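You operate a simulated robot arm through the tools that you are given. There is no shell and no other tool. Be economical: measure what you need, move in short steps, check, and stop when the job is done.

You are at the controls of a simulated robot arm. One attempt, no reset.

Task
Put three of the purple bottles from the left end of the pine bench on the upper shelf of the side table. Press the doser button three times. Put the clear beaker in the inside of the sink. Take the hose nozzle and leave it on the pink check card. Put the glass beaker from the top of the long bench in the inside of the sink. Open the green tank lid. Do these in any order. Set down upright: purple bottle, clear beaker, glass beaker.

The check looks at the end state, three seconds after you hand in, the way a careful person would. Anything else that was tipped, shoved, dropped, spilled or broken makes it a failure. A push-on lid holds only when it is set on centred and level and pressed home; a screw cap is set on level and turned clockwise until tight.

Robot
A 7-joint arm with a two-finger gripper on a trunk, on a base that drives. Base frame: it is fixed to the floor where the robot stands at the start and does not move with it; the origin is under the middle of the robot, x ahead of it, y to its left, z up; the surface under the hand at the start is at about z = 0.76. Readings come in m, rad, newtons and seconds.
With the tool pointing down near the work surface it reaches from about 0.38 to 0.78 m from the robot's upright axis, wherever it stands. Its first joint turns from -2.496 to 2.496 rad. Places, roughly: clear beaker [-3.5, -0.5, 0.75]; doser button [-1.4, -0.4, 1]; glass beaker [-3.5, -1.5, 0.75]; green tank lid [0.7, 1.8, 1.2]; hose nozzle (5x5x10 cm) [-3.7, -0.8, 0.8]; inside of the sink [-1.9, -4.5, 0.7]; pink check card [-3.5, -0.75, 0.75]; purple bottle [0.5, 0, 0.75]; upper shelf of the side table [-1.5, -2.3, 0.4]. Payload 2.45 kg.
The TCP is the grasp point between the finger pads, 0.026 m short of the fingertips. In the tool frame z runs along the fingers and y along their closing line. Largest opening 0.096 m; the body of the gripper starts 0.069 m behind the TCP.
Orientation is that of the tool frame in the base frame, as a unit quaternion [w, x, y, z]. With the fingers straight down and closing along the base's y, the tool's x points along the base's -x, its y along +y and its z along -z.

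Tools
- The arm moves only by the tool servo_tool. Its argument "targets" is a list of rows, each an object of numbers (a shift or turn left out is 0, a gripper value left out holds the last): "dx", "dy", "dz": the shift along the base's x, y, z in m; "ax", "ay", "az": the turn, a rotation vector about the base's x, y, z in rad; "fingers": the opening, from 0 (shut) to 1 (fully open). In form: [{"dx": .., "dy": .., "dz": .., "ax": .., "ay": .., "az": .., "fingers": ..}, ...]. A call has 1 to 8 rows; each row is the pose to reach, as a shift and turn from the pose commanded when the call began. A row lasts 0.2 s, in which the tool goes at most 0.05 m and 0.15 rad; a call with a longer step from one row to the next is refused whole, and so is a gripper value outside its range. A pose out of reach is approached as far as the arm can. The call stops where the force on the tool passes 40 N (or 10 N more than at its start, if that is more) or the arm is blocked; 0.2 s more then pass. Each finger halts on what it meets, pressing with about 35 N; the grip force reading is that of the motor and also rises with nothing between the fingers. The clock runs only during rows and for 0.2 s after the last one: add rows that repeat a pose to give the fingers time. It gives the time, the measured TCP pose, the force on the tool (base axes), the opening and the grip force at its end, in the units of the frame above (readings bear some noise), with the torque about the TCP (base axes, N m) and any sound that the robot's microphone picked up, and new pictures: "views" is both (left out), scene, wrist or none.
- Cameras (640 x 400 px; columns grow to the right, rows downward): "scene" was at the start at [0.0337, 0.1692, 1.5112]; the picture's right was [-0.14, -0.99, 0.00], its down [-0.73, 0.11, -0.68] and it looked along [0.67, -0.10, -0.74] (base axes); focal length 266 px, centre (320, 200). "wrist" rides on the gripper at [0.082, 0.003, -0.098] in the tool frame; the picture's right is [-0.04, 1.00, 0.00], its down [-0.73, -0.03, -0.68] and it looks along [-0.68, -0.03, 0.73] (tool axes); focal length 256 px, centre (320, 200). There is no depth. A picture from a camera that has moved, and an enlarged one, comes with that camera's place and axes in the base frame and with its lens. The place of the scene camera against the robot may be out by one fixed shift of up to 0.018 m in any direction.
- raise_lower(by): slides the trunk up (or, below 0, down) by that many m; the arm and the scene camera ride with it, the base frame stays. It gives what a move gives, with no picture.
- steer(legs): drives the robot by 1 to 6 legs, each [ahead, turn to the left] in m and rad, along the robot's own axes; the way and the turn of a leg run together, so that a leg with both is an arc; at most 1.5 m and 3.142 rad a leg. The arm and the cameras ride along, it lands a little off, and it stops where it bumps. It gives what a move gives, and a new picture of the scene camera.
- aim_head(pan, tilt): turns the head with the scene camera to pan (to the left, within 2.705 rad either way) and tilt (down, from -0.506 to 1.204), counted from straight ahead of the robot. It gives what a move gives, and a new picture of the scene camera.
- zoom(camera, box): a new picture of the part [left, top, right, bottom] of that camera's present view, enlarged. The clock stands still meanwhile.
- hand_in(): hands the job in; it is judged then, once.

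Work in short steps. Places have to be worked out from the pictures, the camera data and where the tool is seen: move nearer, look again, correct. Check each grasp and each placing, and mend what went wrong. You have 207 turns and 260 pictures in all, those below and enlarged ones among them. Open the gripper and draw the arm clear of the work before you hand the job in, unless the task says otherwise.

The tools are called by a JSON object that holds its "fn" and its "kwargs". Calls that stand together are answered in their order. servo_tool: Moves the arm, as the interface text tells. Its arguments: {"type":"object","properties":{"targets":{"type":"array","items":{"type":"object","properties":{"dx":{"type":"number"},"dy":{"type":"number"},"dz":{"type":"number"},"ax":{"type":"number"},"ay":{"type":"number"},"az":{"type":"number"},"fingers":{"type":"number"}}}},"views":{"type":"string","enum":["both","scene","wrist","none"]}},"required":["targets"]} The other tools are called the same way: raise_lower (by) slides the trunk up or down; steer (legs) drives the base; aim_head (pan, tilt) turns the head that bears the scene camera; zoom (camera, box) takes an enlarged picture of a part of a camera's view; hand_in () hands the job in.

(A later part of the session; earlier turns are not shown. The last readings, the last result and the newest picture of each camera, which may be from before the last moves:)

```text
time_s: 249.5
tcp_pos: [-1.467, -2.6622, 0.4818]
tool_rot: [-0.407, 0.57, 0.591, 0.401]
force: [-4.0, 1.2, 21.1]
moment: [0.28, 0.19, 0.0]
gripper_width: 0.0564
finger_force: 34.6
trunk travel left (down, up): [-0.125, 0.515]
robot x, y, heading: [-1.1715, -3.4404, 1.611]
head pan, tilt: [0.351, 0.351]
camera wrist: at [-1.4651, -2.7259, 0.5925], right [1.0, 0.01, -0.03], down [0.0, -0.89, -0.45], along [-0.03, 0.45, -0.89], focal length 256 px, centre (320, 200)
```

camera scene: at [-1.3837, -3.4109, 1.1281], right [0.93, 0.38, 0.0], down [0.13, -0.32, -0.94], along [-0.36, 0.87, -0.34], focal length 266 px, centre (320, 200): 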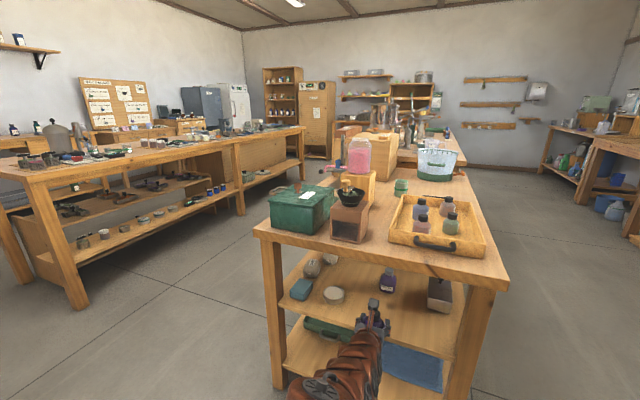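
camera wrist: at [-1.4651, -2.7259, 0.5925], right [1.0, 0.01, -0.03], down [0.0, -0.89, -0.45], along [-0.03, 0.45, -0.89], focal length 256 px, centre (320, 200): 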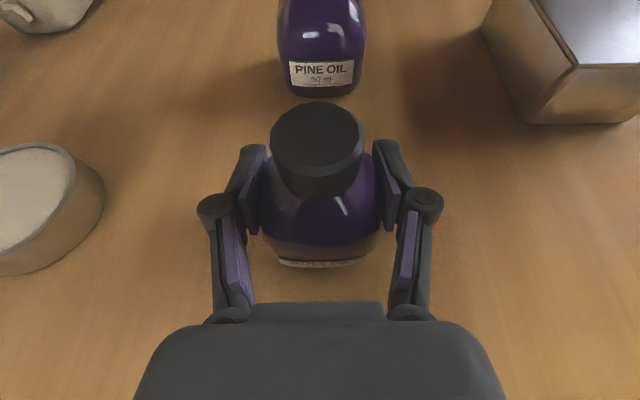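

Contact. Ease up, release and withdraw.

{"fn": "servo_tool", "kwargs": {"targets": [{"dz": 0.003}, {"dz": 0.003, "fingers": 1}, {"dz": 0.003, "fingers": 1}, {"dz": 0.003, "fingers": 1}, {"dz": 0.003, "fingers": 1}, {"dz": 0.003, "dy": -0.04}, {"dz": 0.003, "dy": -0.09}, {"dz": 0.003, "dy": -0.13}], "views": "wrist"}}

{"fn": "steer", "kwargs": {"legs": [[-0.25, 0]]}}

{"fn": "zoom", "kwargs": {"camera": "scene", "box": [240, 160, 520, 335]}}

```text
time_s: 251.3
tcp_pos: [-1.4638, -2.7903, 0.478]
tool_rot: [-0.405, 0.571, 0.591, 0.402]
force: [-0.3, 0.8, 0.5]
moment: [-0.01, 0.0, -0.01]
gripper_width: 0.0957
finger_force: 0.1
trunk travel left (down, up): [-0.125, 0.515]
robot x, y, heading: [-1.1719, -3.4393, 1.612]
head pan, tilt: [0.351, 0.351]
camera wrist: at [-1.4604, -2.8533, 0.5896], right [1.0, 0.01, -0.02], down [0.0, -0.89, -0.45], along [-0.03, 0.45, -0.89], focal length 256 px, centre (320, 200)
```

wrist: 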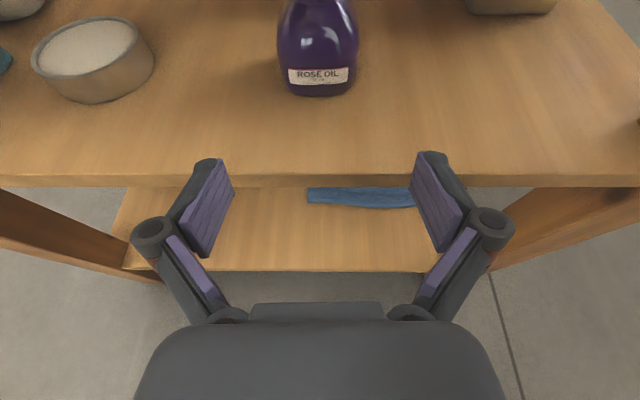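

```text
time_s: 253.1
tcp_pos: [-1.4558, -3.0364, 0.4778]
tool_rot: [-0.405, 0.57, 0.592, 0.4]
force: [0.2, -0.6, -0.4]
moment: [0.02, -0.01, -0.01]
gripper_width: 0.096
finger_force: 0.0
trunk travel left (down, up): [-0.125, 0.515]
robot x, y, heading: [-1.1628, -3.6851, 1.611]
head pan, tilt: [0.351, 0.351]
camera scene: at [-1.374, -3.6563, 1.1281], right [0.92, 0.38, 0.0], down [0.13, -0.32, -0.94], along [-0.36, 0.87, -0.34], focal length 266 px, centre (320, 200)
```

scene: 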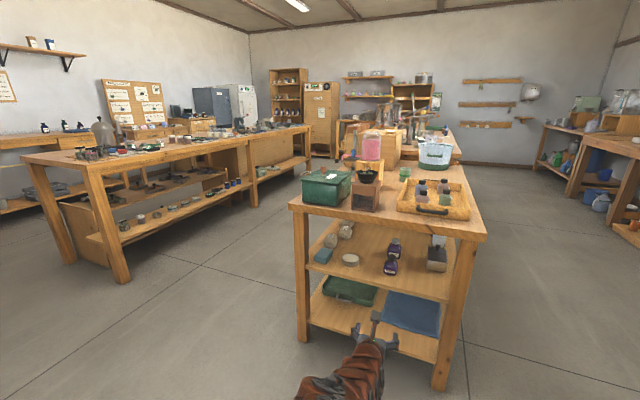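

```text
2.29 times, centred on (380, 248) of scene
camera zoom: at [-1.374, -3.6563, 1.1281], right [0.92, 0.38, 0.0], down [0.13, -0.32, -0.94], along [-0.36, 0.87, -0.34], focal length 607 px, centre (183, 91)
```

zoom: 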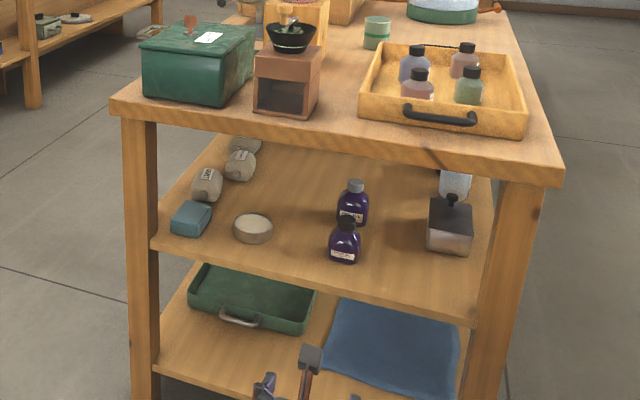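

All three bottles stand on the upper shelf. Next, raise and drive round to the aisle in front of the long bench (its front edge is x≈-3.27).

{"fn": "raise_lower", "kwargs": {"by": 0.4}}

{"fn": "raise_lower", "kwargs": {"by": 0.12}}

{"fn": "steer", "kwargs": {"legs": [[0, 1.53], [1.38, 0], [0, -1.571], [1.5, 0], [0.9, 0]]}}

{"fn": "aim_head", "kwargs": {"pan": 1.3, "tilt": 0.55}}

```text
time_s: 256.9
tcp_pos: [-1.4552, -3.0356, 0.8776]
tool_rot: [-0.404, 0.571, 0.592, 0.4]
force: [0.0, -0.2, -0.2]
moment: [-0.01, 0.0, -0.04]
gripper_width: 0.0958
finger_force: 0.0
trunk travel left (down, up): [-0.525, 0.115]
robot x, y, heading: [-1.1653, -3.6832, 1.612]
head pan, tilt: [0.351, 0.351]
```

```text
time_s: 258.4
tcp_pos: [-1.4558, -3.0356, 0.9926]
tool_rot: [-0.404, 0.571, 0.591, 0.401]
force: [-0.3, 0.1, -0.3]
moment: [0.0, -0.01, 0.0]
gripper_width: 0.0959
finger_force: 0.0
out of reach, approached as far as the arm can: row 1
trunk travel left (down, up): [-0.64, 0.0]
robot x, y, heading: [-1.1636, -3.6826, 1.613]
head pan, tilt: [0.351, 0.351]
```

```text
time_s: 284.3
tcp_pos: [-2.6305, -0.5389, 0.9936]
tool_rot: [-0.381, 0.604, 0.559, 0.422]
force: [0.0, -0.8, -0.8]
moment: [-0.01, -0.02, -0.03]
gripper_width: 0.0962
finger_force: 0.0
trunk travel left (down, up): [-0.64, 0.0]
robot x, y, heading: [-2.4155, -1.2127, 1.498]
head pan, tilt: [0.351, 0.351]
camera scene: at [-2.6208, -1.1642, 1.6431], right [0.96, 0.27, 0.0], down [0.09, -0.33, -0.94], along [-0.26, 0.9, -0.34], focal length 266 px, centre (320, 200)
```

scene: 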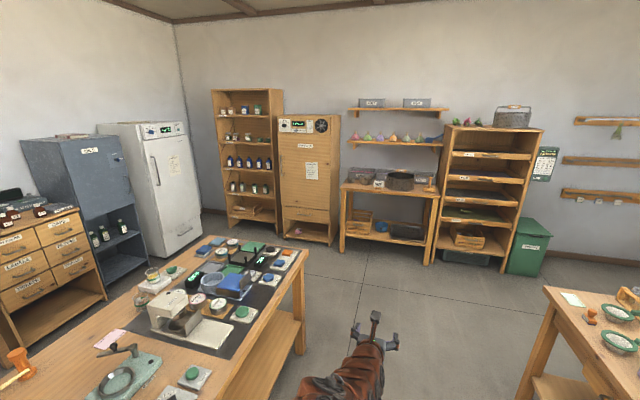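

```text
time_s: 285.5
tcp_pos: [-2.6306, -0.5397, 0.9929]
tool_rot: [-0.381, 0.603, 0.559, 0.422]
force: [-0.3, -0.4, -0.6]
moment: [-0.05, 0.0, 0.06]
gripper_width: 0.0961
finger_force: 0.1
trunk travel left (down, up): [-0.64, 0.0]
robot x, y, heading: [-2.4129, -1.2132, 1.5]
head pan, tilt: [1.3, 0.55]
camera scene: at [-2.6798, -1.2234, 1.6248], right [0.34, 0.94, 0.0], down [0.49, -0.18, -0.85], along [-0.8, 0.29, -0.52], focal length 266 px, centre (320, 200)
```

scene: 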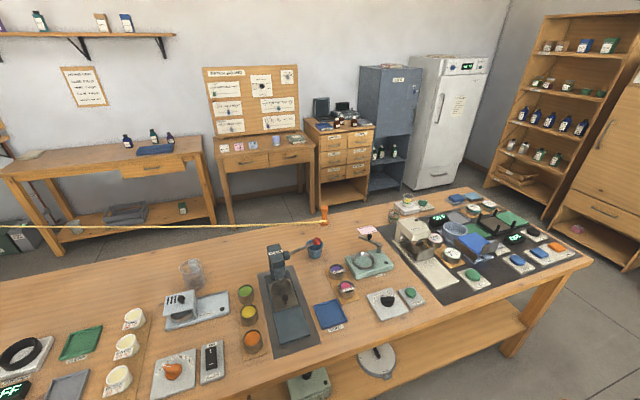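

{"fn": "zoom", "kwargs": {"camera": "scene", "box": [300, 180, 540, 330]}}

{"fn": "zoom", "kwargs": {"camera": "scene", "box": [120, 220, 360, 370]}}

```text
2.67 times, centred on (420, 255) of scene
camera zoom: at [-2.6798, -1.2234, 1.6248], right [0.34, 0.94, 0.0], down [0.49, -0.18, -0.85], along [-0.8, 0.29, -0.52], focal length 708 px, centre (53, 53)
```

zoom: 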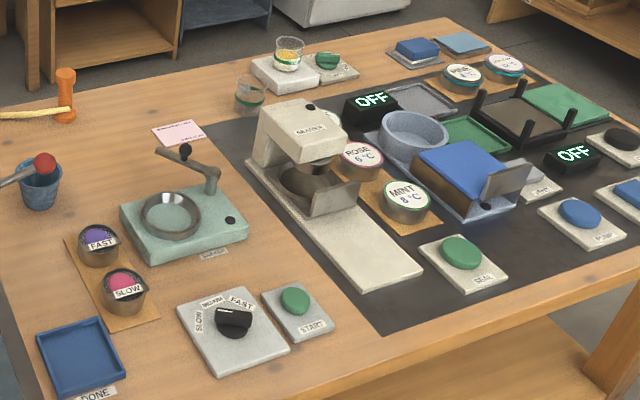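

```text
2.67 times, centred on (240, 295) of scene
camera zoom: at [-2.6798, -1.2234, 1.6248], right [0.34, 0.94, 0.0], down [0.49, -0.18, -0.85], along [-0.8, 0.29, -0.52], focal length 708 px, centre (533, -53)
```

zoom: 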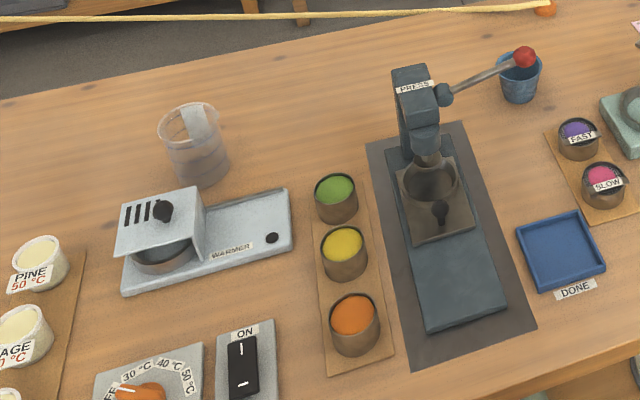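

Glass beaker ≈(-3.62,-1.47), clear beaker ≈(-3.70,-0.41), card ≈(-3.65,-0.60), nozzle ≈(-3.78,-0.80). I bring the tool back to vertical, then face the bench.

{"fn": "servo_tool", "kwargs": {"targets": [{"ax": -0.15, "ay": 0.01}, {"ax": -0.3, "ay": 0.02}, {"ax": -0.45, "ay": 0.03}, {"ax": -0.6, "ay": 0.04}, {"ax": -0.75, "ay": 0.05}, {"ax": -0.9, "ay": 0.06}, {"ax": -1.05, "ay": 0.07}, {"ax": -1.19, "ay": 0.08}], "views": "none"}}

{"fn": "steer", "kwargs": {"legs": [[0, 1.641], [0.2, 0]]}}

{"fn": "aim_head", "kwargs": {"pan": 0.15, "tilt": 0.7}}

```text
time_s: 287.3
tcp_pos: [-2.6298, -0.5378, 0.9929]
tool_rot: [0.002, 0.73, 0.684, 0.014]
force: [0.4, -0.6, 1.0]
moment: [0.03, 0.0, -0.03]
gripper_width: 0.0961
finger_force: 0.0
trunk travel left (down, up): [-0.64, 0.0]
robot x, y, heading: [-2.4169, -1.2152, 1.498]
head pan, tilt: [1.3, 0.55]
```

```text
time_s: 292.9
tcp_pos: [-3.2814, -1.4649, 0.9937]
tool_rot: [-0.009, 0.002, 1.0, 0.011]
force: [0.0, 0.8, 0.4]
moment: [-0.01, 0.0, 0.0]
gripper_width: 0.0962
finger_force: 0.0
trunk travel left (down, up): [-0.64, 0.0]
robot x, y, heading: [-2.6212, -1.2149, 3.121]
head pan, tilt: [1.3, 0.55]
camera scene: at [-2.591, -1.4821, 1.6248], right [-0.96, 0.28, 0.0], down [0.15, 0.5, -0.85], along [-0.24, -0.82, -0.52], focal length 266 px, centre (320, 200)
```

scene: 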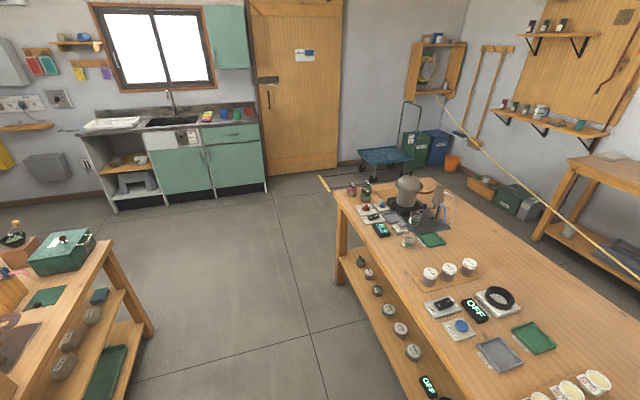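

```text
time_s: 294.2
tcp_pos: [-3.2806, -1.465, 0.9928]
tool_rot: [-0.009, 0.003, 1.0, 0.01]
force: [-0.1, 0.5, -0.6]
moment: [0.01, 0.01, 0.0]
gripper_width: 0.0962
finger_force: 0.2
trunk travel left (down, up): [-0.64, 0.0]
robot x, y, heading: [-2.6152, -1.2121, 3.125]
head pan, tilt: [0.15, 0.7]
camera scene: at [-2.6499, -1.4073, 1.6117], right [-0.13, 0.99, 0.0], down [0.64, 0.09, -0.76], along [-0.76, -0.1, -0.64], focal length 266 px, centre (320, 200)
```

scene: 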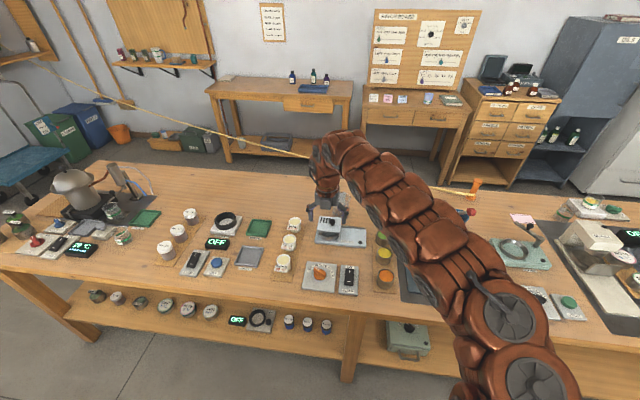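

Drive closer with the gripper high above the bench, then look with the wrist camera.

{"fn": "steer", "kwargs": {"legs": [[0.22, 0]]}}

{"fn": "servo_tool", "kwargs": {"targets": [{"ay": 0.15}, {"ay": 0.3}, {"ay": 0.45}, {"ay": 0.6}], "views": "both"}}

```text
time_s: 295.9
tcp_pos: [-3.4956, -1.4623, 0.9927]
tool_rot: [-0.008, 0.002, 1.0, 0.01]
force: [0.0, -0.3, -0.7]
moment: [0.0, 0.01, 0.02]
gripper_width: 0.0961
finger_force: 0.0
trunk travel left (down, up): [-0.64, 0.0]
robot x, y, heading: [-2.8335, -1.2084, 3.125]
head pan, tilt: [0.15, 0.7]
camera scene: at [-2.8643, -1.4035, 1.6117], right [-0.13, 0.99, 0.0], down [0.64, 0.09, -0.77], along [-0.76, -0.1, -0.64], focal length 266 px, centre (320, 200)
```

scene: 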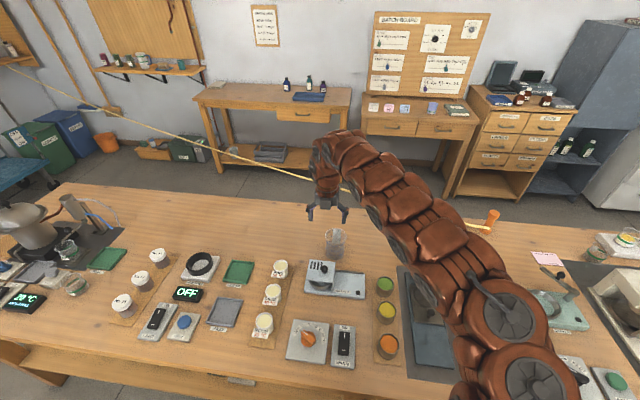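

```text
time_s: 296.9
tcp_pos: [-3.4967, -1.4593, 0.9941]
tool_rot: [-0.306, 0.007, 0.952, 0.01]
force: [-0.5, 0.4, 0.8]
moment: [-0.01, -0.02, -0.05]
gripper_width: 0.0958
finger_force: 0.0
trunk travel left (down, up): [-0.64, 0.0]
robot x, y, heading: [-2.8329, -1.2069, 3.125]
head pan, tilt: [0.15, 0.7]
camera scene: at [-2.8652, -1.4032, 1.6117], right [-0.13, 0.99, 0.0], down [0.64, 0.08, -0.76], along [-0.76, -0.1, -0.64], focal length 266 px, centre (320, 200)
camera wrist: at [-3.5075, -1.4575, 1.1218], right [0.05, 1.0, -0.01], down [0.99, -0.05, 0.12], along [0.12, -0.02, -0.99], focal length 256 px, centre (320, 200)
```

scene: 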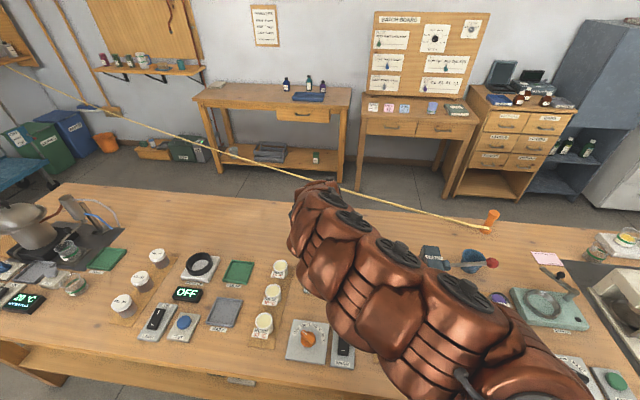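
wrist: 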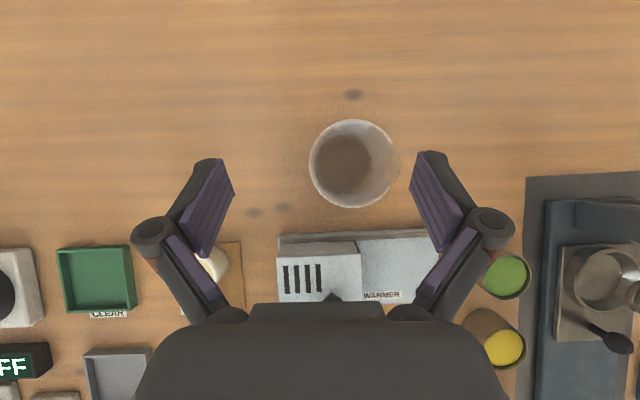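

The beaker is about 0.088 m wide, centred near (-3.513, -1.428), almost the full gripper opening. I'll grip its rim wall on the -y side with one finger inside. Going vertical with a half-open gripper first.

{"fn": "servo_tool", "kwargs": {"targets": [{"ay": -0.15, "fingers": 0.55}, {"ay": -0.3, "dx": -0.008, "dy": -0.006}, {"ay": -0.45, "dx": -0.016, "dy": -0.014}, {"ay": -0.6, "dx": -0.016, "dy": -0.014}, {"ay": -0.6, "dx": -0.016, "dy": -0.014, "dz": -0.04}, {"ay": -0.6, "dx": -0.016, "dy": -0.014, "dz": -0.06}], "views": "both"}}

```text
time_s: 298.3
tcp_pos: [-3.4872, -1.4848, 0.9439]
tool_rot: [-0.008, 0.004, 1.0, 0.009]
force: [1.1, 0.5, 0.2]
moment: [0.0, 0.06, 0.04]
gripper_width: 0.0528
finger_force: 0.0
out of reach, approached as far as the arm can: row 4, 5, 6
trunk travel left (down, up): [-0.64, 0.0]
robot x, y, heading: [-2.8328, -1.2093, 3.123]
head pan, tilt: [0.15, 0.7]
camera scene: at [-2.8638, -1.4029, 1.6118], right [-0.13, 0.99, 0.0], down [0.64, 0.09, -0.77], along [-0.76, -0.1, -0.64], focal length 266 px, centre (320, 200)
camera wrist: at [-3.568, -1.4826, 1.0436], right [0.05, 1.0, 0.02], down [0.74, -0.05, 0.67], along [0.67, -0.02, -0.75], focal length 256 px, centre (320, 200)
```

scene: 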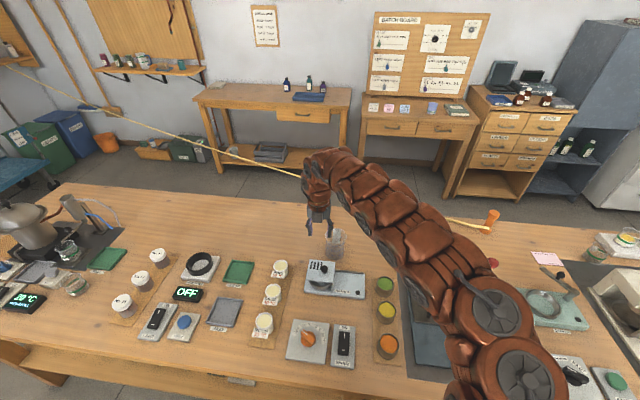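
wrist: 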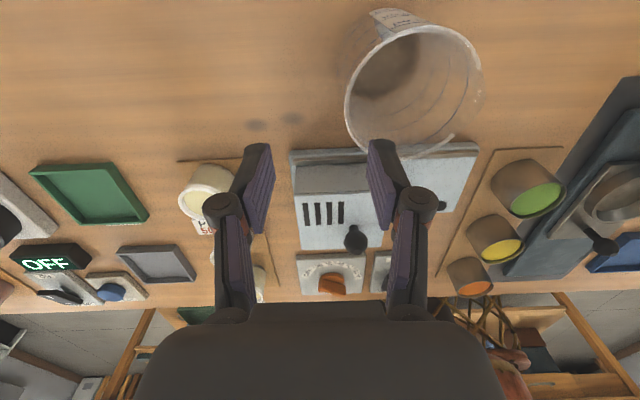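

Out of reach at this distance, so I move the base a bit closer and place the TCP over the -y wall at (-3.507, -1.467).

{"fn": "steer", "kwargs": {"legs": [[0.08, 0]]}}

{"fn": "servo_tool", "kwargs": {"targets": [{"dx": 0.0}], "views": "none"}}

```text
time_s: 299.2
tcp_pos: [-3.496, -1.4812, 0.942]
tool_rot: [-0.001, 0.004, 1.0, 0.011]
force: [-0.2, -0.4, 4.6]
moment: [0.11, 0.04, -0.02]
gripper_width: 0.0529
finger_force: 0.1
trunk travel left (down, up): [-0.64, 0.0]
robot x, y, heading: [-2.8519, -1.1911, 3.106]
head pan, tilt: [0.15, 0.7]
stopped in leg 1: the robot was blocked; the commanded pose is now the measured one
camera scene: at [-2.8879, -1.3868, 1.6115], right [-0.11, 0.99, 0.0], down [0.64, 0.07, -0.76], along [-0.76, -0.08, -0.64], focal length 266 px, centre (320, 200)
```

scene: 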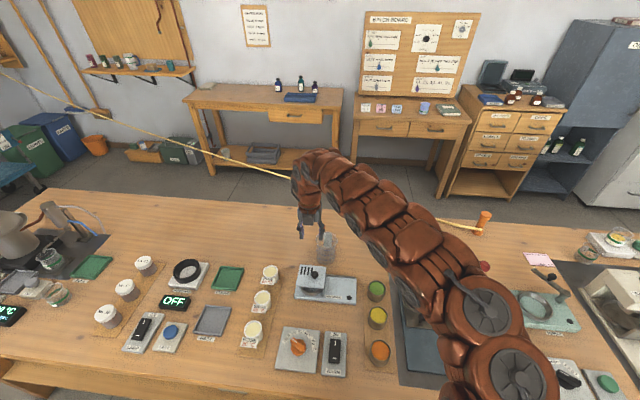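

```text
time_s: 299.6
tcp_pos: [-3.501, -1.4756, 0.9437]
tool_rot: [-0.003, 0.005, 1.0, 0.01]
force: [0.0, 0.8, 0.2]
moment: [0.01, 0.03, 0.01]
gripper_width: 0.0527
finger_force: 0.1
trunk travel left (down, up): [-0.64, 0.0]
robot x, y, heading: [-2.8517, -1.1897, 3.101]
head pan, tilt: [0.15, 0.7]
```

The base bumped something at x≈-2.85 and can't go nearer. I back off 1.5 cm, then set the TCP and descend with the trunk instead.

{"fn": "steer", "kwargs": {"legs": [[-0.015, 0]]}}

{"fn": "raise_lower", "kwargs": {"by": -0.04}}

{"fn": "servo_tool", "kwargs": {"targets": [{"dx": -0.02, "dy": 0.01}], "views": "wrist"}}

```text
time_s: 300.4
tcp_pos: [-3.485, -1.4786, 0.943]
tool_rot: [-0.003, 0.004, 1.0, 0.009]
force: [0.2, 0.1, 0.6]
moment: [-0.03, 0.02, -0.02]
gripper_width: 0.0527
finger_force: 0.1
trunk travel left (down, up): [-0.64, 0.0]
robot x, y, heading: [-2.835, -1.1892, 3.105]
head pan, tilt: [0.15, 0.7]
camera scene: at [-2.8726, -1.3861, 1.6117], right [-0.11, 0.99, 0.0], down [0.64, 0.07, -0.76], along [-0.76, -0.09, -0.64], focal length 266 px, centre (320, 200)
```

scene: 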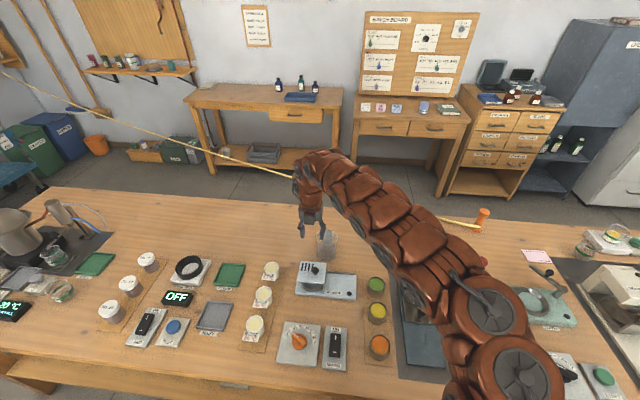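

```text
time_s: 301.2
tcp_pos: [-3.484, -1.4784, 0.904]
tool_rot: [-0.004, 0.004, 1.0, 0.009]
force: [1.6, 0.1, 3.7]
moment: [0.03, -0.05, -0.01]
gripper_width: 0.0633
finger_force: 1.0
trunk travel left (down, up): [-0.6, 0.04]
robot x, y, heading: [-2.8356, -1.1893, 3.104]
head pan, tilt: [0.15, 0.7]
```

```text
time_s: 301.6
tcp_pos: [-3.4864, -1.4755, 0.9086]
tool_rot: [-0.003, 0.004, 1.0, 0.01]
force: [1.5, -1.0, 2.6]
moment: [0.04, 0.01, -0.01]
gripper_width: 0.0605
finger_force: 0.3
out of reach, approached as far as the arm can: row 1
trunk travel left (down, up): [-0.6, 0.04]
robot x, y, heading: [-2.8366, -1.1948, 3.109]
head pan, tilt: [0.15, 0.7]
camera wrist: at [-3.5682, -1.474, 1.0076], right [0.05, 1.0, 0.02], down [0.74, -0.05, 0.67], along [0.67, -0.02, -0.74], focal length 256 px, centre (320, 200)
```

wrist: 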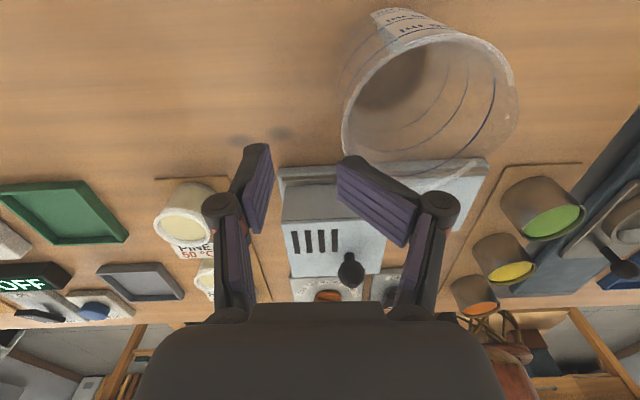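

A finger grazed the rim: the beaker is taller than I judged (rim z≈0.88) and about 0.085 wide. I raise away at once, tilt the tool for reach and view, and open fully.

{"fn": "raise_lower", "kwargs": {"by": 0.04}}

{"fn": "servo_tool", "kwargs": {"targets": [{"dz": 0.02, "dy": 0.01}, {"ay": 0.15, "dz": 0.03, "dy": 0.02, "fingers": 1}, {"ay": 0.3, "dz": 0.03, "dy": 0.04}, {"ay": 0.45, "dx": -0.01, "dz": 0.03, "dy": 0.055}, {"ay": 0.6, "dx": -0.024, "dz": 0.03, "dy": 0.055}], "views": "wrist"}}

```text
time_s: 302.4
tcp_pos: [-3.4869, -1.4765, 0.9476]
tool_rot: [-0.004, 0.005, 1.0, 0.009]
force: [-0.8, -0.4, 0.4]
moment: [-0.02, -0.04, 0.02]
gripper_width: 0.053
finger_force: 0.1
trunk travel left (down, up): [-0.64, 0.0]
robot x, y, heading: [-2.8358, -1.1927, 3.102]
head pan, tilt: [0.15, 0.7]
```

```text
time_s: 303.6
tcp_pos: [-3.5118, -1.4198, 0.979]
tool_rot: [-0.3, 0.008, 0.954, 0.009]
force: [0.5, 0.6, -0.5]
moment: [-0.02, -0.02, -0.02]
gripper_width: 0.0959
finger_force: 0.2
trunk travel left (down, up): [-0.64, 0.0]
robot x, y, heading: [-2.8348, -1.1919, 3.105]
head pan, tilt: [0.15, 0.7]
camera wrist: at [-3.5228, -1.4181, 1.1066], right [0.05, 1.0, -0.01], down [0.99, -0.05, 0.14], along [0.14, -0.02, -0.99], focal length 256 px, centre (320, 200)
```

wrist: 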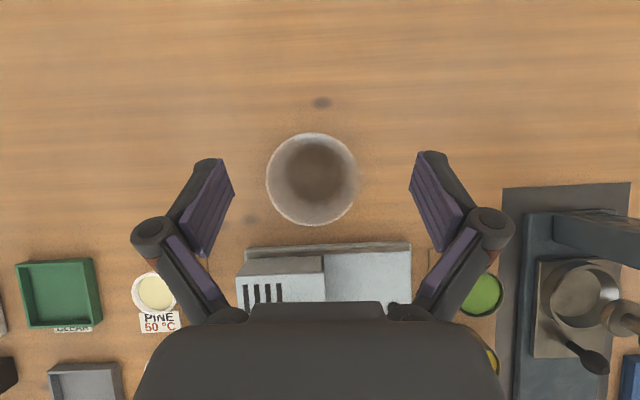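

The rim is ~0.08 m wide, centred (-3.509, -1.427). I centre over it and lower with the trunk to just above the rim, then check.

{"fn": "servo_tool", "kwargs": {"targets": [{"dy": -0.007, "dx": 0.003}], "views": "none"}}

{"fn": "raise_lower", "kwargs": {"by": -0.06}}

{"fn": "servo_tool", "kwargs": {"targets": [{"dy": 0}], "views": "wrist"}}

```text
time_s: 304.0
tcp_pos: [-3.508, -1.4292, 0.9774]
tool_rot: [-0.299, 0.007, 0.954, 0.008]
force: [0.1, 0.4, 0.6]
moment: [0.01, 0.01, 0.03]
gripper_width: 0.0963
finger_force: 0.0
trunk travel left (down, up): [-0.64, 0.0]
robot x, y, heading: [-2.8338, -1.1924, 3.106]
head pan, tilt: [0.15, 0.7]
```

```text
time_s: 305.0
tcp_pos: [-3.5078, -1.4297, 0.9183]
tool_rot: [-0.298, 0.007, 0.954, 0.008]
force: [0.3, 0.0, 0.5]
moment: [0.0, 0.0, -0.02]
gripper_width: 0.096
finger_force: 0.0
trunk travel left (down, up): [-0.58, 0.06]
robot x, y, heading: [-2.8377, -1.1871, 3.108]
head pan, tilt: [0.15, 0.7]
```

```text
time_s: 305.4
tcp_pos: [-3.5088, -1.4295, 0.9189]
tool_rot: [-0.298, 0.007, 0.955, 0.008]
force: [-0.4, -0.7, 0.9]
moment: [0.02, -0.01, 0.01]
gripper_width: 0.096
finger_force: 0.0
trunk travel left (down, up): [-0.58, 0.06]
robot x, y, heading: [-2.8384, -1.1931, 3.105]
head pan, tilt: [0.15, 0.7]
camera wrist: at [-3.52, -1.4268, 1.046], right [0.05, 1.0, -0.01], down [0.99, -0.05, 0.14], along [0.14, -0.02, -0.99], focal length 256 px, centre (320, 200)
```

wrist: 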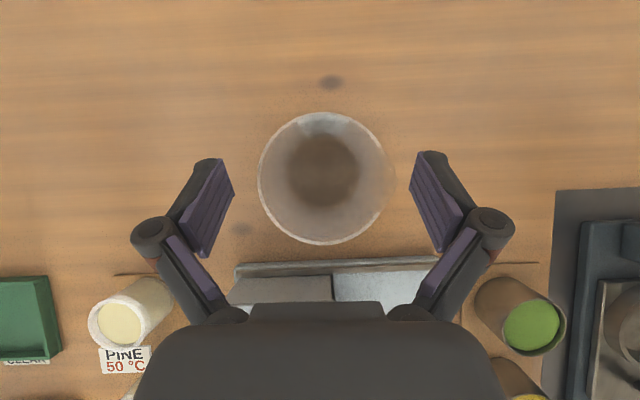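

Well centred with clearance on both sides. Lower 6 cm and close.

{"fn": "raise_lower", "kwargs": {"by": -0.062}}

{"fn": "servo_tool", "kwargs": {"targets": [{"fingers": 0}, {"fingers": 0}, {"fingers": 0}], "views": "wrist"}}

```text
time_s: 306.5
tcp_pos: [-3.5086, -1.4292, 0.8559]
tool_rot: [-0.297, 0.007, 0.955, 0.008]
force: [0.4, -0.6, -0.3]
moment: [0.04, 0.0, -0.01]
gripper_width: 0.096
finger_force: 0.1
trunk travel left (down, up): [-0.518, 0.122]
robot x, y, heading: [-2.8368, -1.1913, 3.106]
head pan, tilt: [0.15, 0.7]
```

```text
time_s: 307.3
tcp_pos: [-3.5087, -1.4288, 0.856]
tool_rot: [-0.299, 0.006, 0.954, 0.008]
force: [0.1, 1.0, 1.9]
moment: [-0.05, -0.03, 0.01]
gripper_width: 0.0706
finger_force: 35.4
trunk travel left (down, up): [-0.518, 0.122]
robot x, y, heading: [-2.8321, -1.1923, 3.104]
head pan, tilt: [0.15, 0.7]
camera wrist: at [-3.52, -1.4268, 0.9842], right [0.05, 1.0, -0.01], down [0.99, -0.05, 0.14], along [0.14, -0.02, -0.99], focal length 256 px, centre (320, 200)
```

wrist: 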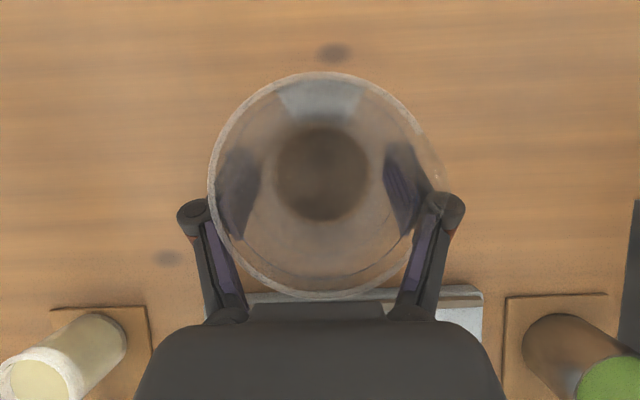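

Gripped (0.071 m at its tapered body). I lift with trunk plus arm, then carry it to the sink.

{"fn": "raise_lower", "kwargs": {"by": 0.12}}

{"fn": "servo_tool", "kwargs": {"targets": [{"dz": 0.04, "dx": 0.01}, {"dz": 0.08, "dx": 0.02}, {"dz": 0.11, "dx": 0.03}], "views": "wrist"}}

{"fn": "steer", "kwargs": {"legs": [[-0.43, 0], [0, 1.719], [1.5, 0], [0.7, 0], [0, -0.11]]}}

{"fn": "aim_head", "kwargs": {"pan": 0.1, "tilt": 0.7}}

```text
time_s: 308.8
tcp_pos: [-3.5084, -1.4293, 0.9776]
tool_rot: [-0.298, 0.007, 0.955, 0.007]
force: [-1.0, 0.5, -1.3]
moment: [-0.03, 0.01, 0.01]
gripper_width: 0.07
finger_force: 35.2
trunk travel left (down, up): [-0.638, 0.002]
robot x, y, heading: [-2.8358, -1.1904, 3.107]
head pan, tilt: [0.15, 0.7]
```

```text
time_s: 309.6
tcp_pos: [-3.4796, -1.4308, 1.0871]
tool_rot: [-0.299, 0.007, 0.954, 0.009]
force: [0.7, -0.1, -1.0]
moment: [0.0, -0.05, 0.0]
gripper_width: 0.0702
finger_force: 35.0
trunk travel left (down, up): [-0.638, 0.002]
robot x, y, heading: [-2.8362, -1.1903, 3.106]
head pan, tilt: [0.15, 0.7]
camera wrist: at [-3.492, -1.4288, 1.2146], right [0.05, 1.0, -0.01], down [0.99, -0.05, 0.14], along [0.14, -0.02, -0.99], focal length 256 px, centre (320, 200)
```

wrist: 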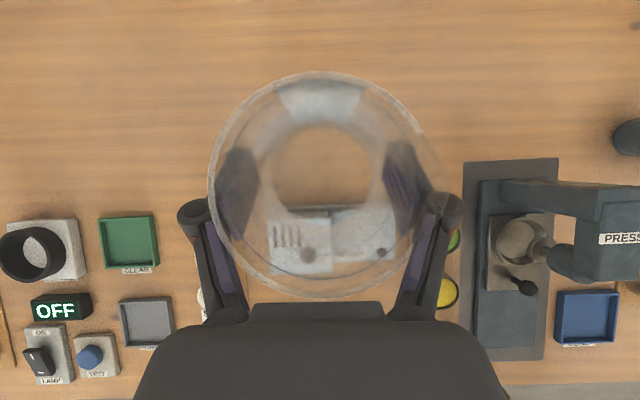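

```text
time_s: 327.3
tcp_pos: [-2.0304, -4.0457, 1.0863]
tool_rot: [-0.218, -0.665, 0.685, -0.203]
force: [-0.1, 0.2, -1.0]
moment: [0.0, -0.02, 0.0]
gripper_width: 0.0697
finger_force: 35.3
trunk travel left (down, up): [-0.638, 0.002]
robot x, y, heading: [-2.2617, -3.4008, -1.623]
head pan, tilt: [0.15, 0.7]
camera scene: at [-2.063, -3.444, 1.6097], right [-1.0, -0.1, 0.0], down [-0.06, 0.64, -0.76], along [0.07, -0.76, -0.64], focal length 266 px, centre (320, 200)
```

scene: 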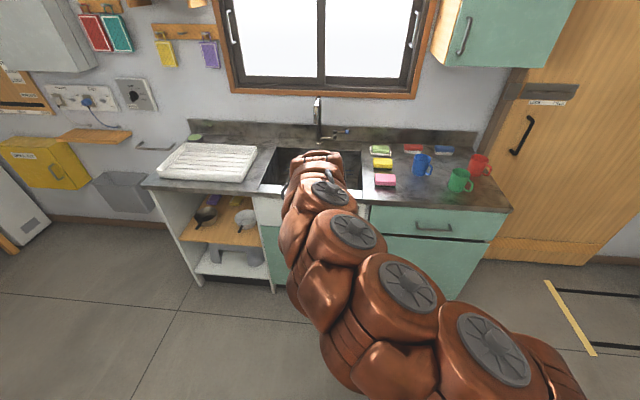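

```text
time_s: 327.9
tcp_pos: [-2.0302, -4.0458, 1.086]
tool_rot: [-0.218, -0.665, 0.685, -0.203]
force: [0.4, -0.1, -1.9]
moment: [-0.04, -0.01, -0.05]
gripper_width: 0.0697
finger_force: 35.2
trunk travel left (down, up): [-0.638, 0.002]
robot x, y, heading: [-2.2603, -3.4001, -1.621]
head pan, tilt: [0.099, 0.7]
camera scene: at [-2.0674, -3.4443, 1.6097], right [-1.0, -0.05, 0.0], down [-0.03, 0.64, -0.76], along [0.04, -0.76, -0.64], focal length 266 px, centre (320, 200)
```

scene: 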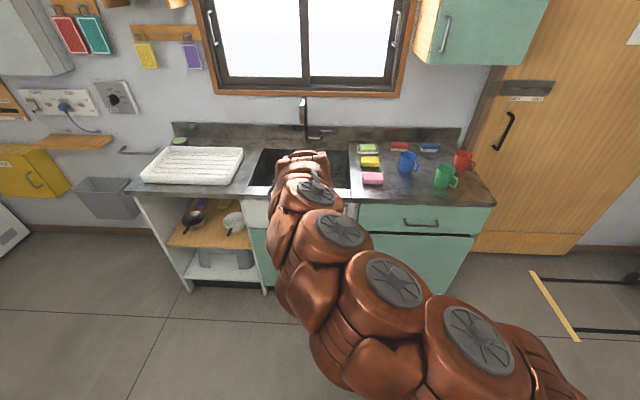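

Basin spans x -2.15..-1.69, y -4.68..-4.36 with the faucet near x -1.93. I'll put this beaker at about (-1.80, -4.55). Repositioning the base.

{"fn": "steer", "kwargs": {"legs": [[0, 0.5], [0.43, 0], [0, -0.45]]}}

{"fn": "servo_tool", "kwargs": {"targets": [{"dx": 0.0}], "views": "wrist"}}

```text
time_s: 333.3
tcp_pos: [-1.803, -4.4223, 1.087]
tool_rot: [0.212, 0.685, -0.665, 0.209]
force: [-0.3, -0.2, -0.6]
moment: [0.0, -0.02, 0.01]
gripper_width: 0.0697
finger_force: 34.7
trunk travel left (down, up): [-0.638, 0.002]
robot x, y, heading: [-2.0759, -3.79, -1.565]
head pan, tilt: [0.099, 0.7]
camera scene: at [-1.8751, -3.8248, 1.6097], right [-0.99, -0.11, 0.0], down [-0.07, 0.64, -0.76], along [0.08, -0.76, -0.64], focal length 266 px, centre (320, 200)
```

scene: 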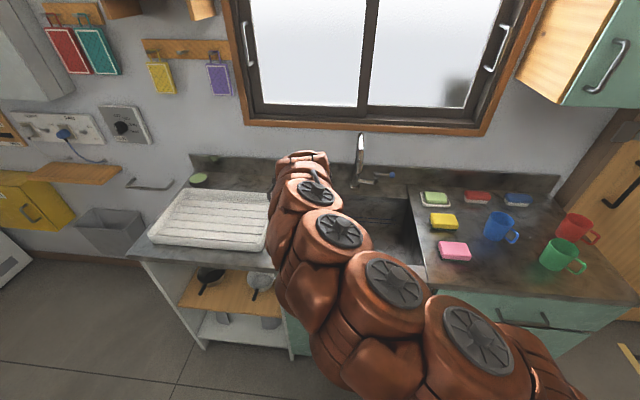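

```text
time_s: 333.7
tcp_pos: [-1.8037, -4.4225, 1.087]
tool_rot: [0.212, 0.685, -0.665, 0.21]
force: [-0.9, -0.5, -1.4]
moment: [-0.01, 0.02, 0.01]
gripper_width: 0.0697
finger_force: 35.3
trunk travel left (down, up): [-0.638, 0.002]
robot x, y, heading: [-2.0668, -3.7918, -1.566]
head pan, tilt: [0.099, 0.7]
camera wrist: at [-1.8055, -4.4335, 1.2143], right [-1.0, 0.01, -0.01], down [0.0, 0.99, 0.14], along [0.01, 0.14, -0.99], focal length 256 px, centre (320, 200)
```

wrist: 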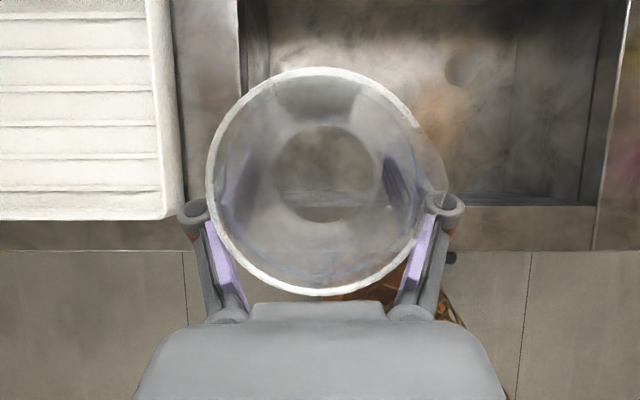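

Basin spans x -2.146..-1.707 with its front at y≈-4.383. I drive 5 cm forward and servo to (-1.825, -4.53).

{"fn": "steer", "kwargs": {"legs": [[0.05, 0]]}}

{"fn": "servo_tool", "kwargs": {"targets": [{"dx": -0.022, "dy": -0.03}, {"dx": -0.022, "dy": -0.06}], "views": "wrist"}}

```text
time_s: 334.6
tcp_pos: [-1.8027, -4.4733, 1.087]
tool_rot: [0.212, 0.685, -0.664, 0.21]
force: [0.3, -0.2, -0.8]
moment: [0.01, 0.01, 0.02]
gripper_width: 0.0696
finger_force: 35.5
trunk travel left (down, up): [-0.638, 0.002]
robot x, y, heading: [-2.0736, -3.8421, -1.563]
head pan, tilt: [0.099, 0.7]
camera scene: at [-1.8749, -3.8756, 1.6097], right [-0.99, -0.11, 0.0], down [-0.07, 0.64, -0.77], along [0.08, -0.76, -0.64], focal length 266 px, centre (320, 200)
```

scene: 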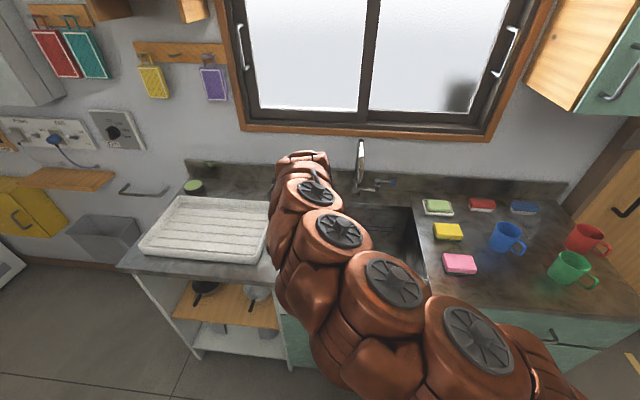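

```text
time_s: 335.2
tcp_pos: [-1.8256, -4.5327, 1.0867]
tool_rot: [0.211, 0.686, -0.664, 0.211]
force: [-0.5, 0.6, -1.4]
moment: [-0.01, 0.01, 0.0]
gripper_width: 0.0697
finger_force: 34.8
trunk travel left (down, up): [-0.638, 0.002]
robot x, y, heading: [-2.0684, -3.8415, -1.564]
head pan, tilt: [0.099, 0.7]
camera wrist: at [-1.8276, -4.5433, 1.2135], right [-1.0, 0.0, -0.01], down [0.0, 0.99, 0.14], along [0.01, 0.14, -0.99], focal length 256 px, centre (320, 200)
```

wrist: 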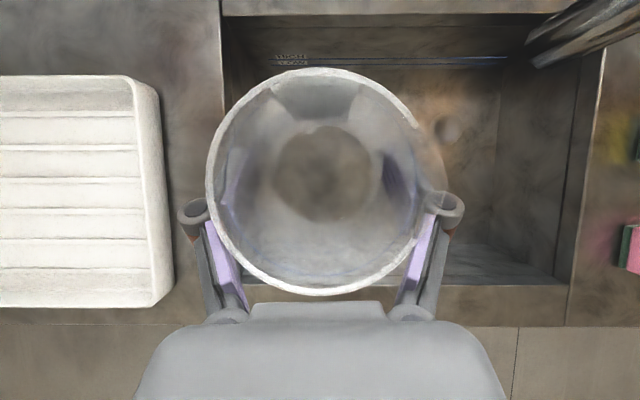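

Position is inside the basin, clear of the spout. Lower with the trunk.

{"fn": "raise_lower", "kwargs": {"by": -0.24}}

{"fn": "servo_tool", "kwargs": {"targets": [{"dz": -0.01}, {"dz": -0.02}], "views": "both"}}

```text
time_s: 337.7
tcp_pos: [-1.8267, -4.5326, 0.8454]
tool_rot: [0.212, 0.685, -0.665, 0.21]
force: [0.2, -0.1, -0.7]
moment: [0.01, -0.02, 0.01]
gripper_width: 0.0697
finger_force: 34.8
trunk travel left (down, up): [-0.398, 0.242]
robot x, y, heading: [-2.0708, -3.8429, -1.568]
head pan, tilt: [0.099, 0.7]
```

```text
time_s: 338.3
tcp_pos: [-1.8255, -4.5317, 0.8256]
tool_rot: [0.212, 0.685, -0.664, 0.21]
force: [0.7, -0.4, -0.3]
moment: [-0.03, -0.02, 0.0]
gripper_width: 0.0695
finger_force: 34.9
trunk travel left (down, up): [-0.398, 0.242]
robot x, y, heading: [-2.0726, -3.8371, -1.563]
head pan, tilt: [0.099, 0.7]
camera scene: at [-1.875, -3.8759, 1.3697], right [-0.99, -0.11, 0.0], down [-0.07, 0.64, -0.76], along [0.08, -0.76, -0.64], focal length 266 px, centre (320, 200)
camera wrist: at [-1.8283, -4.5432, 0.9528], right [-1.0, 0.0, -0.01], down [0.0, 0.99, 0.14], along [0.01, 0.14, -0.99], focal length 256 px, centre (320, 200)
```

scene: 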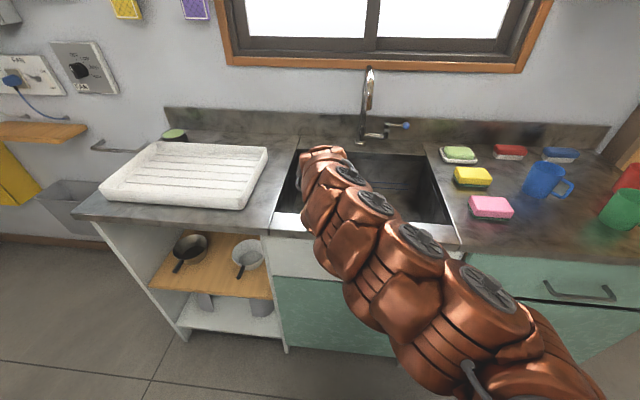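
wrist: 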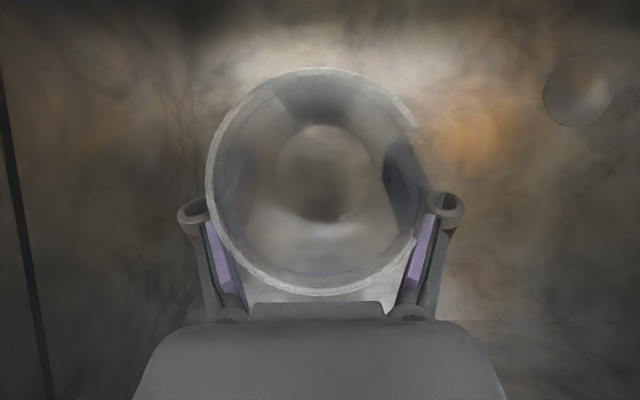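

The floor is about z 0.705, roughly 2.5 cm more to go. Descending gently.

{"fn": "servo_tool", "kwargs": {"targets": [{"dz": -0.01}, {"dz": -0.016}, {"dz": -0.02}, {"dz": -0.023}], "views": "none"}}

```text
time_s: 339.3
tcp_pos: [-1.8254, -4.5324, 0.8026]
tool_rot: [0.212, 0.685, -0.665, 0.21]
force: [-0.1, -0.3, -1.4]
moment: [0.0, -0.01, -0.04]
gripper_width: 0.0699
finger_force: 34.7
trunk travel left (down, up): [-0.398, 0.242]
robot x, y, heading: [-2.0709, -3.841, -1.568]
head pan, tilt: [0.099, 0.7]
```

{"fn": "servo_tool", "kwargs": {"targets": [{"dz": -0.003}, {"dz": -0.006}, {"dz": -0.009}, {"dz": -0.012}], "views": "none"}}

```text
time_s: 340.3
tcp_pos: [-1.8248, -4.5325, 0.7905]
tool_rot: [0.212, 0.685, -0.664, 0.21]
force: [0.0, -0.5, -1.3]
moment: [-0.01, 0.04, 0.03]
gripper_width: 0.0697
finger_force: 35.5
trunk travel left (down, up): [-0.398, 0.242]
robot x, y, heading: [-2.0702, -3.8395, -1.563]
head pan, tilt: [0.099, 0.7]
```

{"fn": "servo_tool", "kwargs": {"targets": [{"dz": -0.003}, {"dz": -0.006}, {"dz": -0.009}, {"dz": -0.012}], "views": "scene"}}

```text
time_s: 341.3
tcp_pos: [-1.8261, -4.5327, 0.7782]
tool_rot: [0.212, 0.686, -0.664, 0.211]
force: [0.2, -0.4, -2.2]
moment: [-0.01, -0.03, -0.03]
gripper_width: 0.0694
finger_force: 35.0
trunk travel left (down, up): [-0.398, 0.242]
robot x, y, heading: [-2.0693, -3.8398, -1.563]
head pan, tilt: [0.099, 0.7]
camera scene: at [-1.8749, -3.8759, 1.3697], right [-0.99, -0.11, 0.0], down [-0.07, 0.64, -0.76], along [0.08, -0.76, -0.64], focal length 266 px, centre (320, 200)
```

scene: 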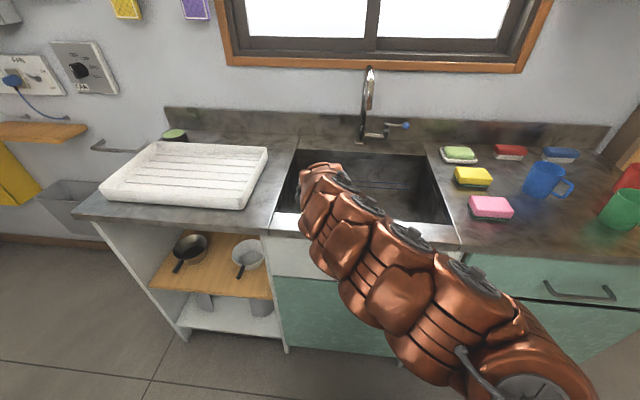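

{"fn": "servo_tool", "kwargs": {"targets": [{"dz": -0.003}, {"dz": -0.006}, {"dz": -0.009}], "views": "wrist"}}

{"fn": "zoom", "kwargs": {"camera": "scene", "box": [240, 130, 480, 280]}}

```text
time_s: 342.1
tcp_pos: [-1.8243, -4.5322, 0.7697]
tool_rot: [0.213, 0.685, -0.664, 0.21]
force: [0.4, 0.5, -1.3]
moment: [0.0, 0.03, 0.03]
gripper_width: 0.0697
finger_force: 35.2
trunk travel left (down, up): [-0.398, 0.242]
robot x, y, heading: [-2.0694, -3.8382, -1.562]
head pan, tilt: [0.099, 0.7]
camera wrist: at [-1.828, -4.5433, 0.8973], right [-1.0, 0.0, -0.01], down [0.0, 0.99, 0.14], along [0.01, 0.14, -0.99], focal length 256 px, centre (320, 200)
```

wrist: 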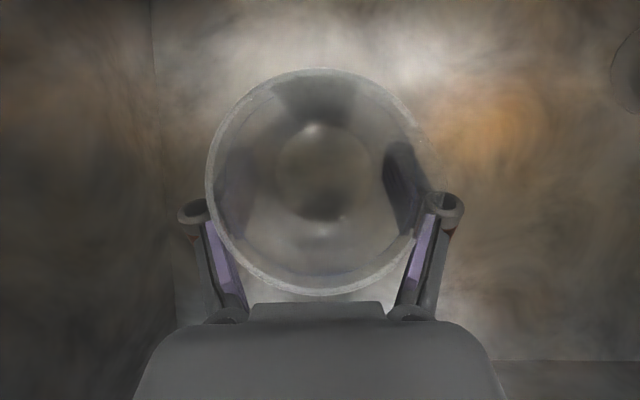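

```text
2.67 times, centred on (360, 205) of scene
camera zoom: at [-1.8749, -3.8759, 1.3697], right [-0.99, -0.11, 0.0], down [-0.07, 0.64, -0.76], along [0.08, -0.76, -0.64], focal length 708 px, centre (213, 187)
```

zoom: 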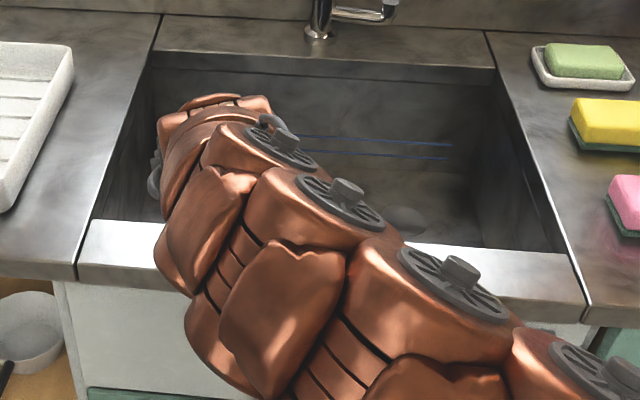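

{"fn": "servo_tool", "kwargs": {"targets": [{"dz": -0.003}, {"dz": -0.006}, {"dz": -0.009}, {"dz": -0.012}, {"dz": -0.015}], "views": "none"}}

```text
time_s: 343.3
tcp_pos: [-1.8255, -4.5327, 0.7563]
tool_rot: [0.211, 0.685, -0.664, 0.213]
force: [0.2, 0.7, 17.4]
moment: [0.19, -0.61, -0.04]
gripper_width: 0.0699
finger_force: 35.2
trunk travel left (down, up): [-0.398, 0.242]
robot x, y, heading: [-2.0715, -3.8421, -1.565]
head pan, tilt: [0.099, 0.7]
```

Contact at 0.756. Ease up 1–2 mm and open slowly.

{"fn": "servo_tool", "kwargs": {"targets": [{"dz": 0.001}, {"dz": 0.001, "fingers": 0.78}, {"dz": 0.001, "fingers": 0.86}, {"dz": 0.001, "fingers": 0.95}, {"dz": 0.001, "fingers": 0.95}], "views": "wrist"}}

```text
time_s: 344.5
tcp_pos: [-1.8255, -4.5316, 0.7561]
tool_rot: [0.212, 0.685, -0.664, 0.21]
force: [-0.9, 0.9, -0.2]
moment: [0.0, 0.03, -0.02]
gripper_width: 0.091
finger_force: 0.1
trunk travel left (down, up): [-0.398, 0.242]
robot x, y, heading: [-2.0709, -3.8429, -1.566]
head pan, tilt: [0.099, 0.7]
camera wrist: at [-1.8281, -4.5434, 0.8833], right [-1.0, 0.01, -0.01], down [0.0, 0.99, 0.14], along [0.01, 0.14, -0.99], focal length 256 px, centre (320, 200)
```

wrist: 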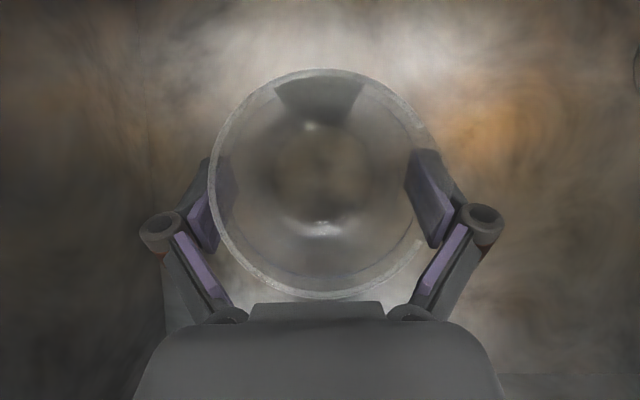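

Released and standing. Open fully and rise straight up.

{"fn": "servo_tool", "kwargs": {"targets": [{"fingers": 1}, {"fingers": 1}, {"dz": 0.02}, {"dz": 0.05}, {"dz": 0.09}, {"dz": 0.13}], "views": "wrist"}}

{"fn": "raise_lower", "kwargs": {"by": 0.24}}

```text
time_s: 345.9
tcp_pos: [-1.8278, -4.5341, 0.8863]
tool_rot: [0.213, 0.686, -0.664, 0.21]
force: [0.0, 0.3, 0.0]
moment: [0.0, 0.02, -0.02]
gripper_width: 0.0959
finger_force: 0.1
trunk travel left (down, up): [-0.398, 0.242]
robot x, y, heading: [-2.0707, -3.838, -1.564]
head pan, tilt: [0.099, 0.7]
camera wrist: at [-1.83, -4.5452, 1.0133], right [-1.0, 0.0, -0.01], down [0.0, 0.99, 0.14], along [0.01, 0.14, -0.99], focal length 256 px, centre (320, 200)
```

wrist: 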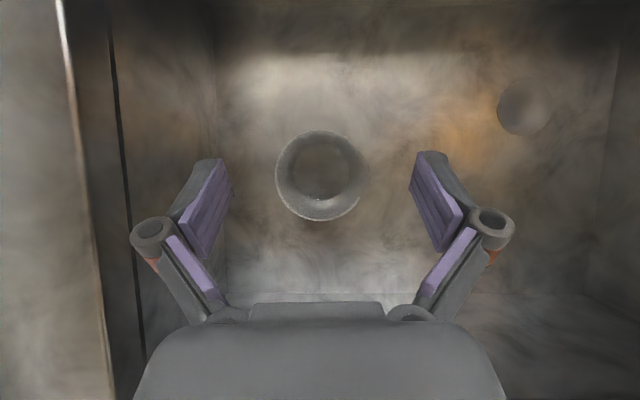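

```text
time_s: 348.4
tcp_pos: [-1.8283, -4.5353, 1.1255]
tool_rot: [0.212, 0.685, -0.665, 0.209]
force: [0.3, -0.4, -0.6]
moment: [0.03, 0.0, -0.03]
gripper_width: 0.0959
finger_force: 0.1
trunk travel left (down, up): [-0.638, 0.002]
robot x, y, heading: [-2.0688, -3.8405, -1.566]
head pan, tilt: [0.099, 0.7]
```

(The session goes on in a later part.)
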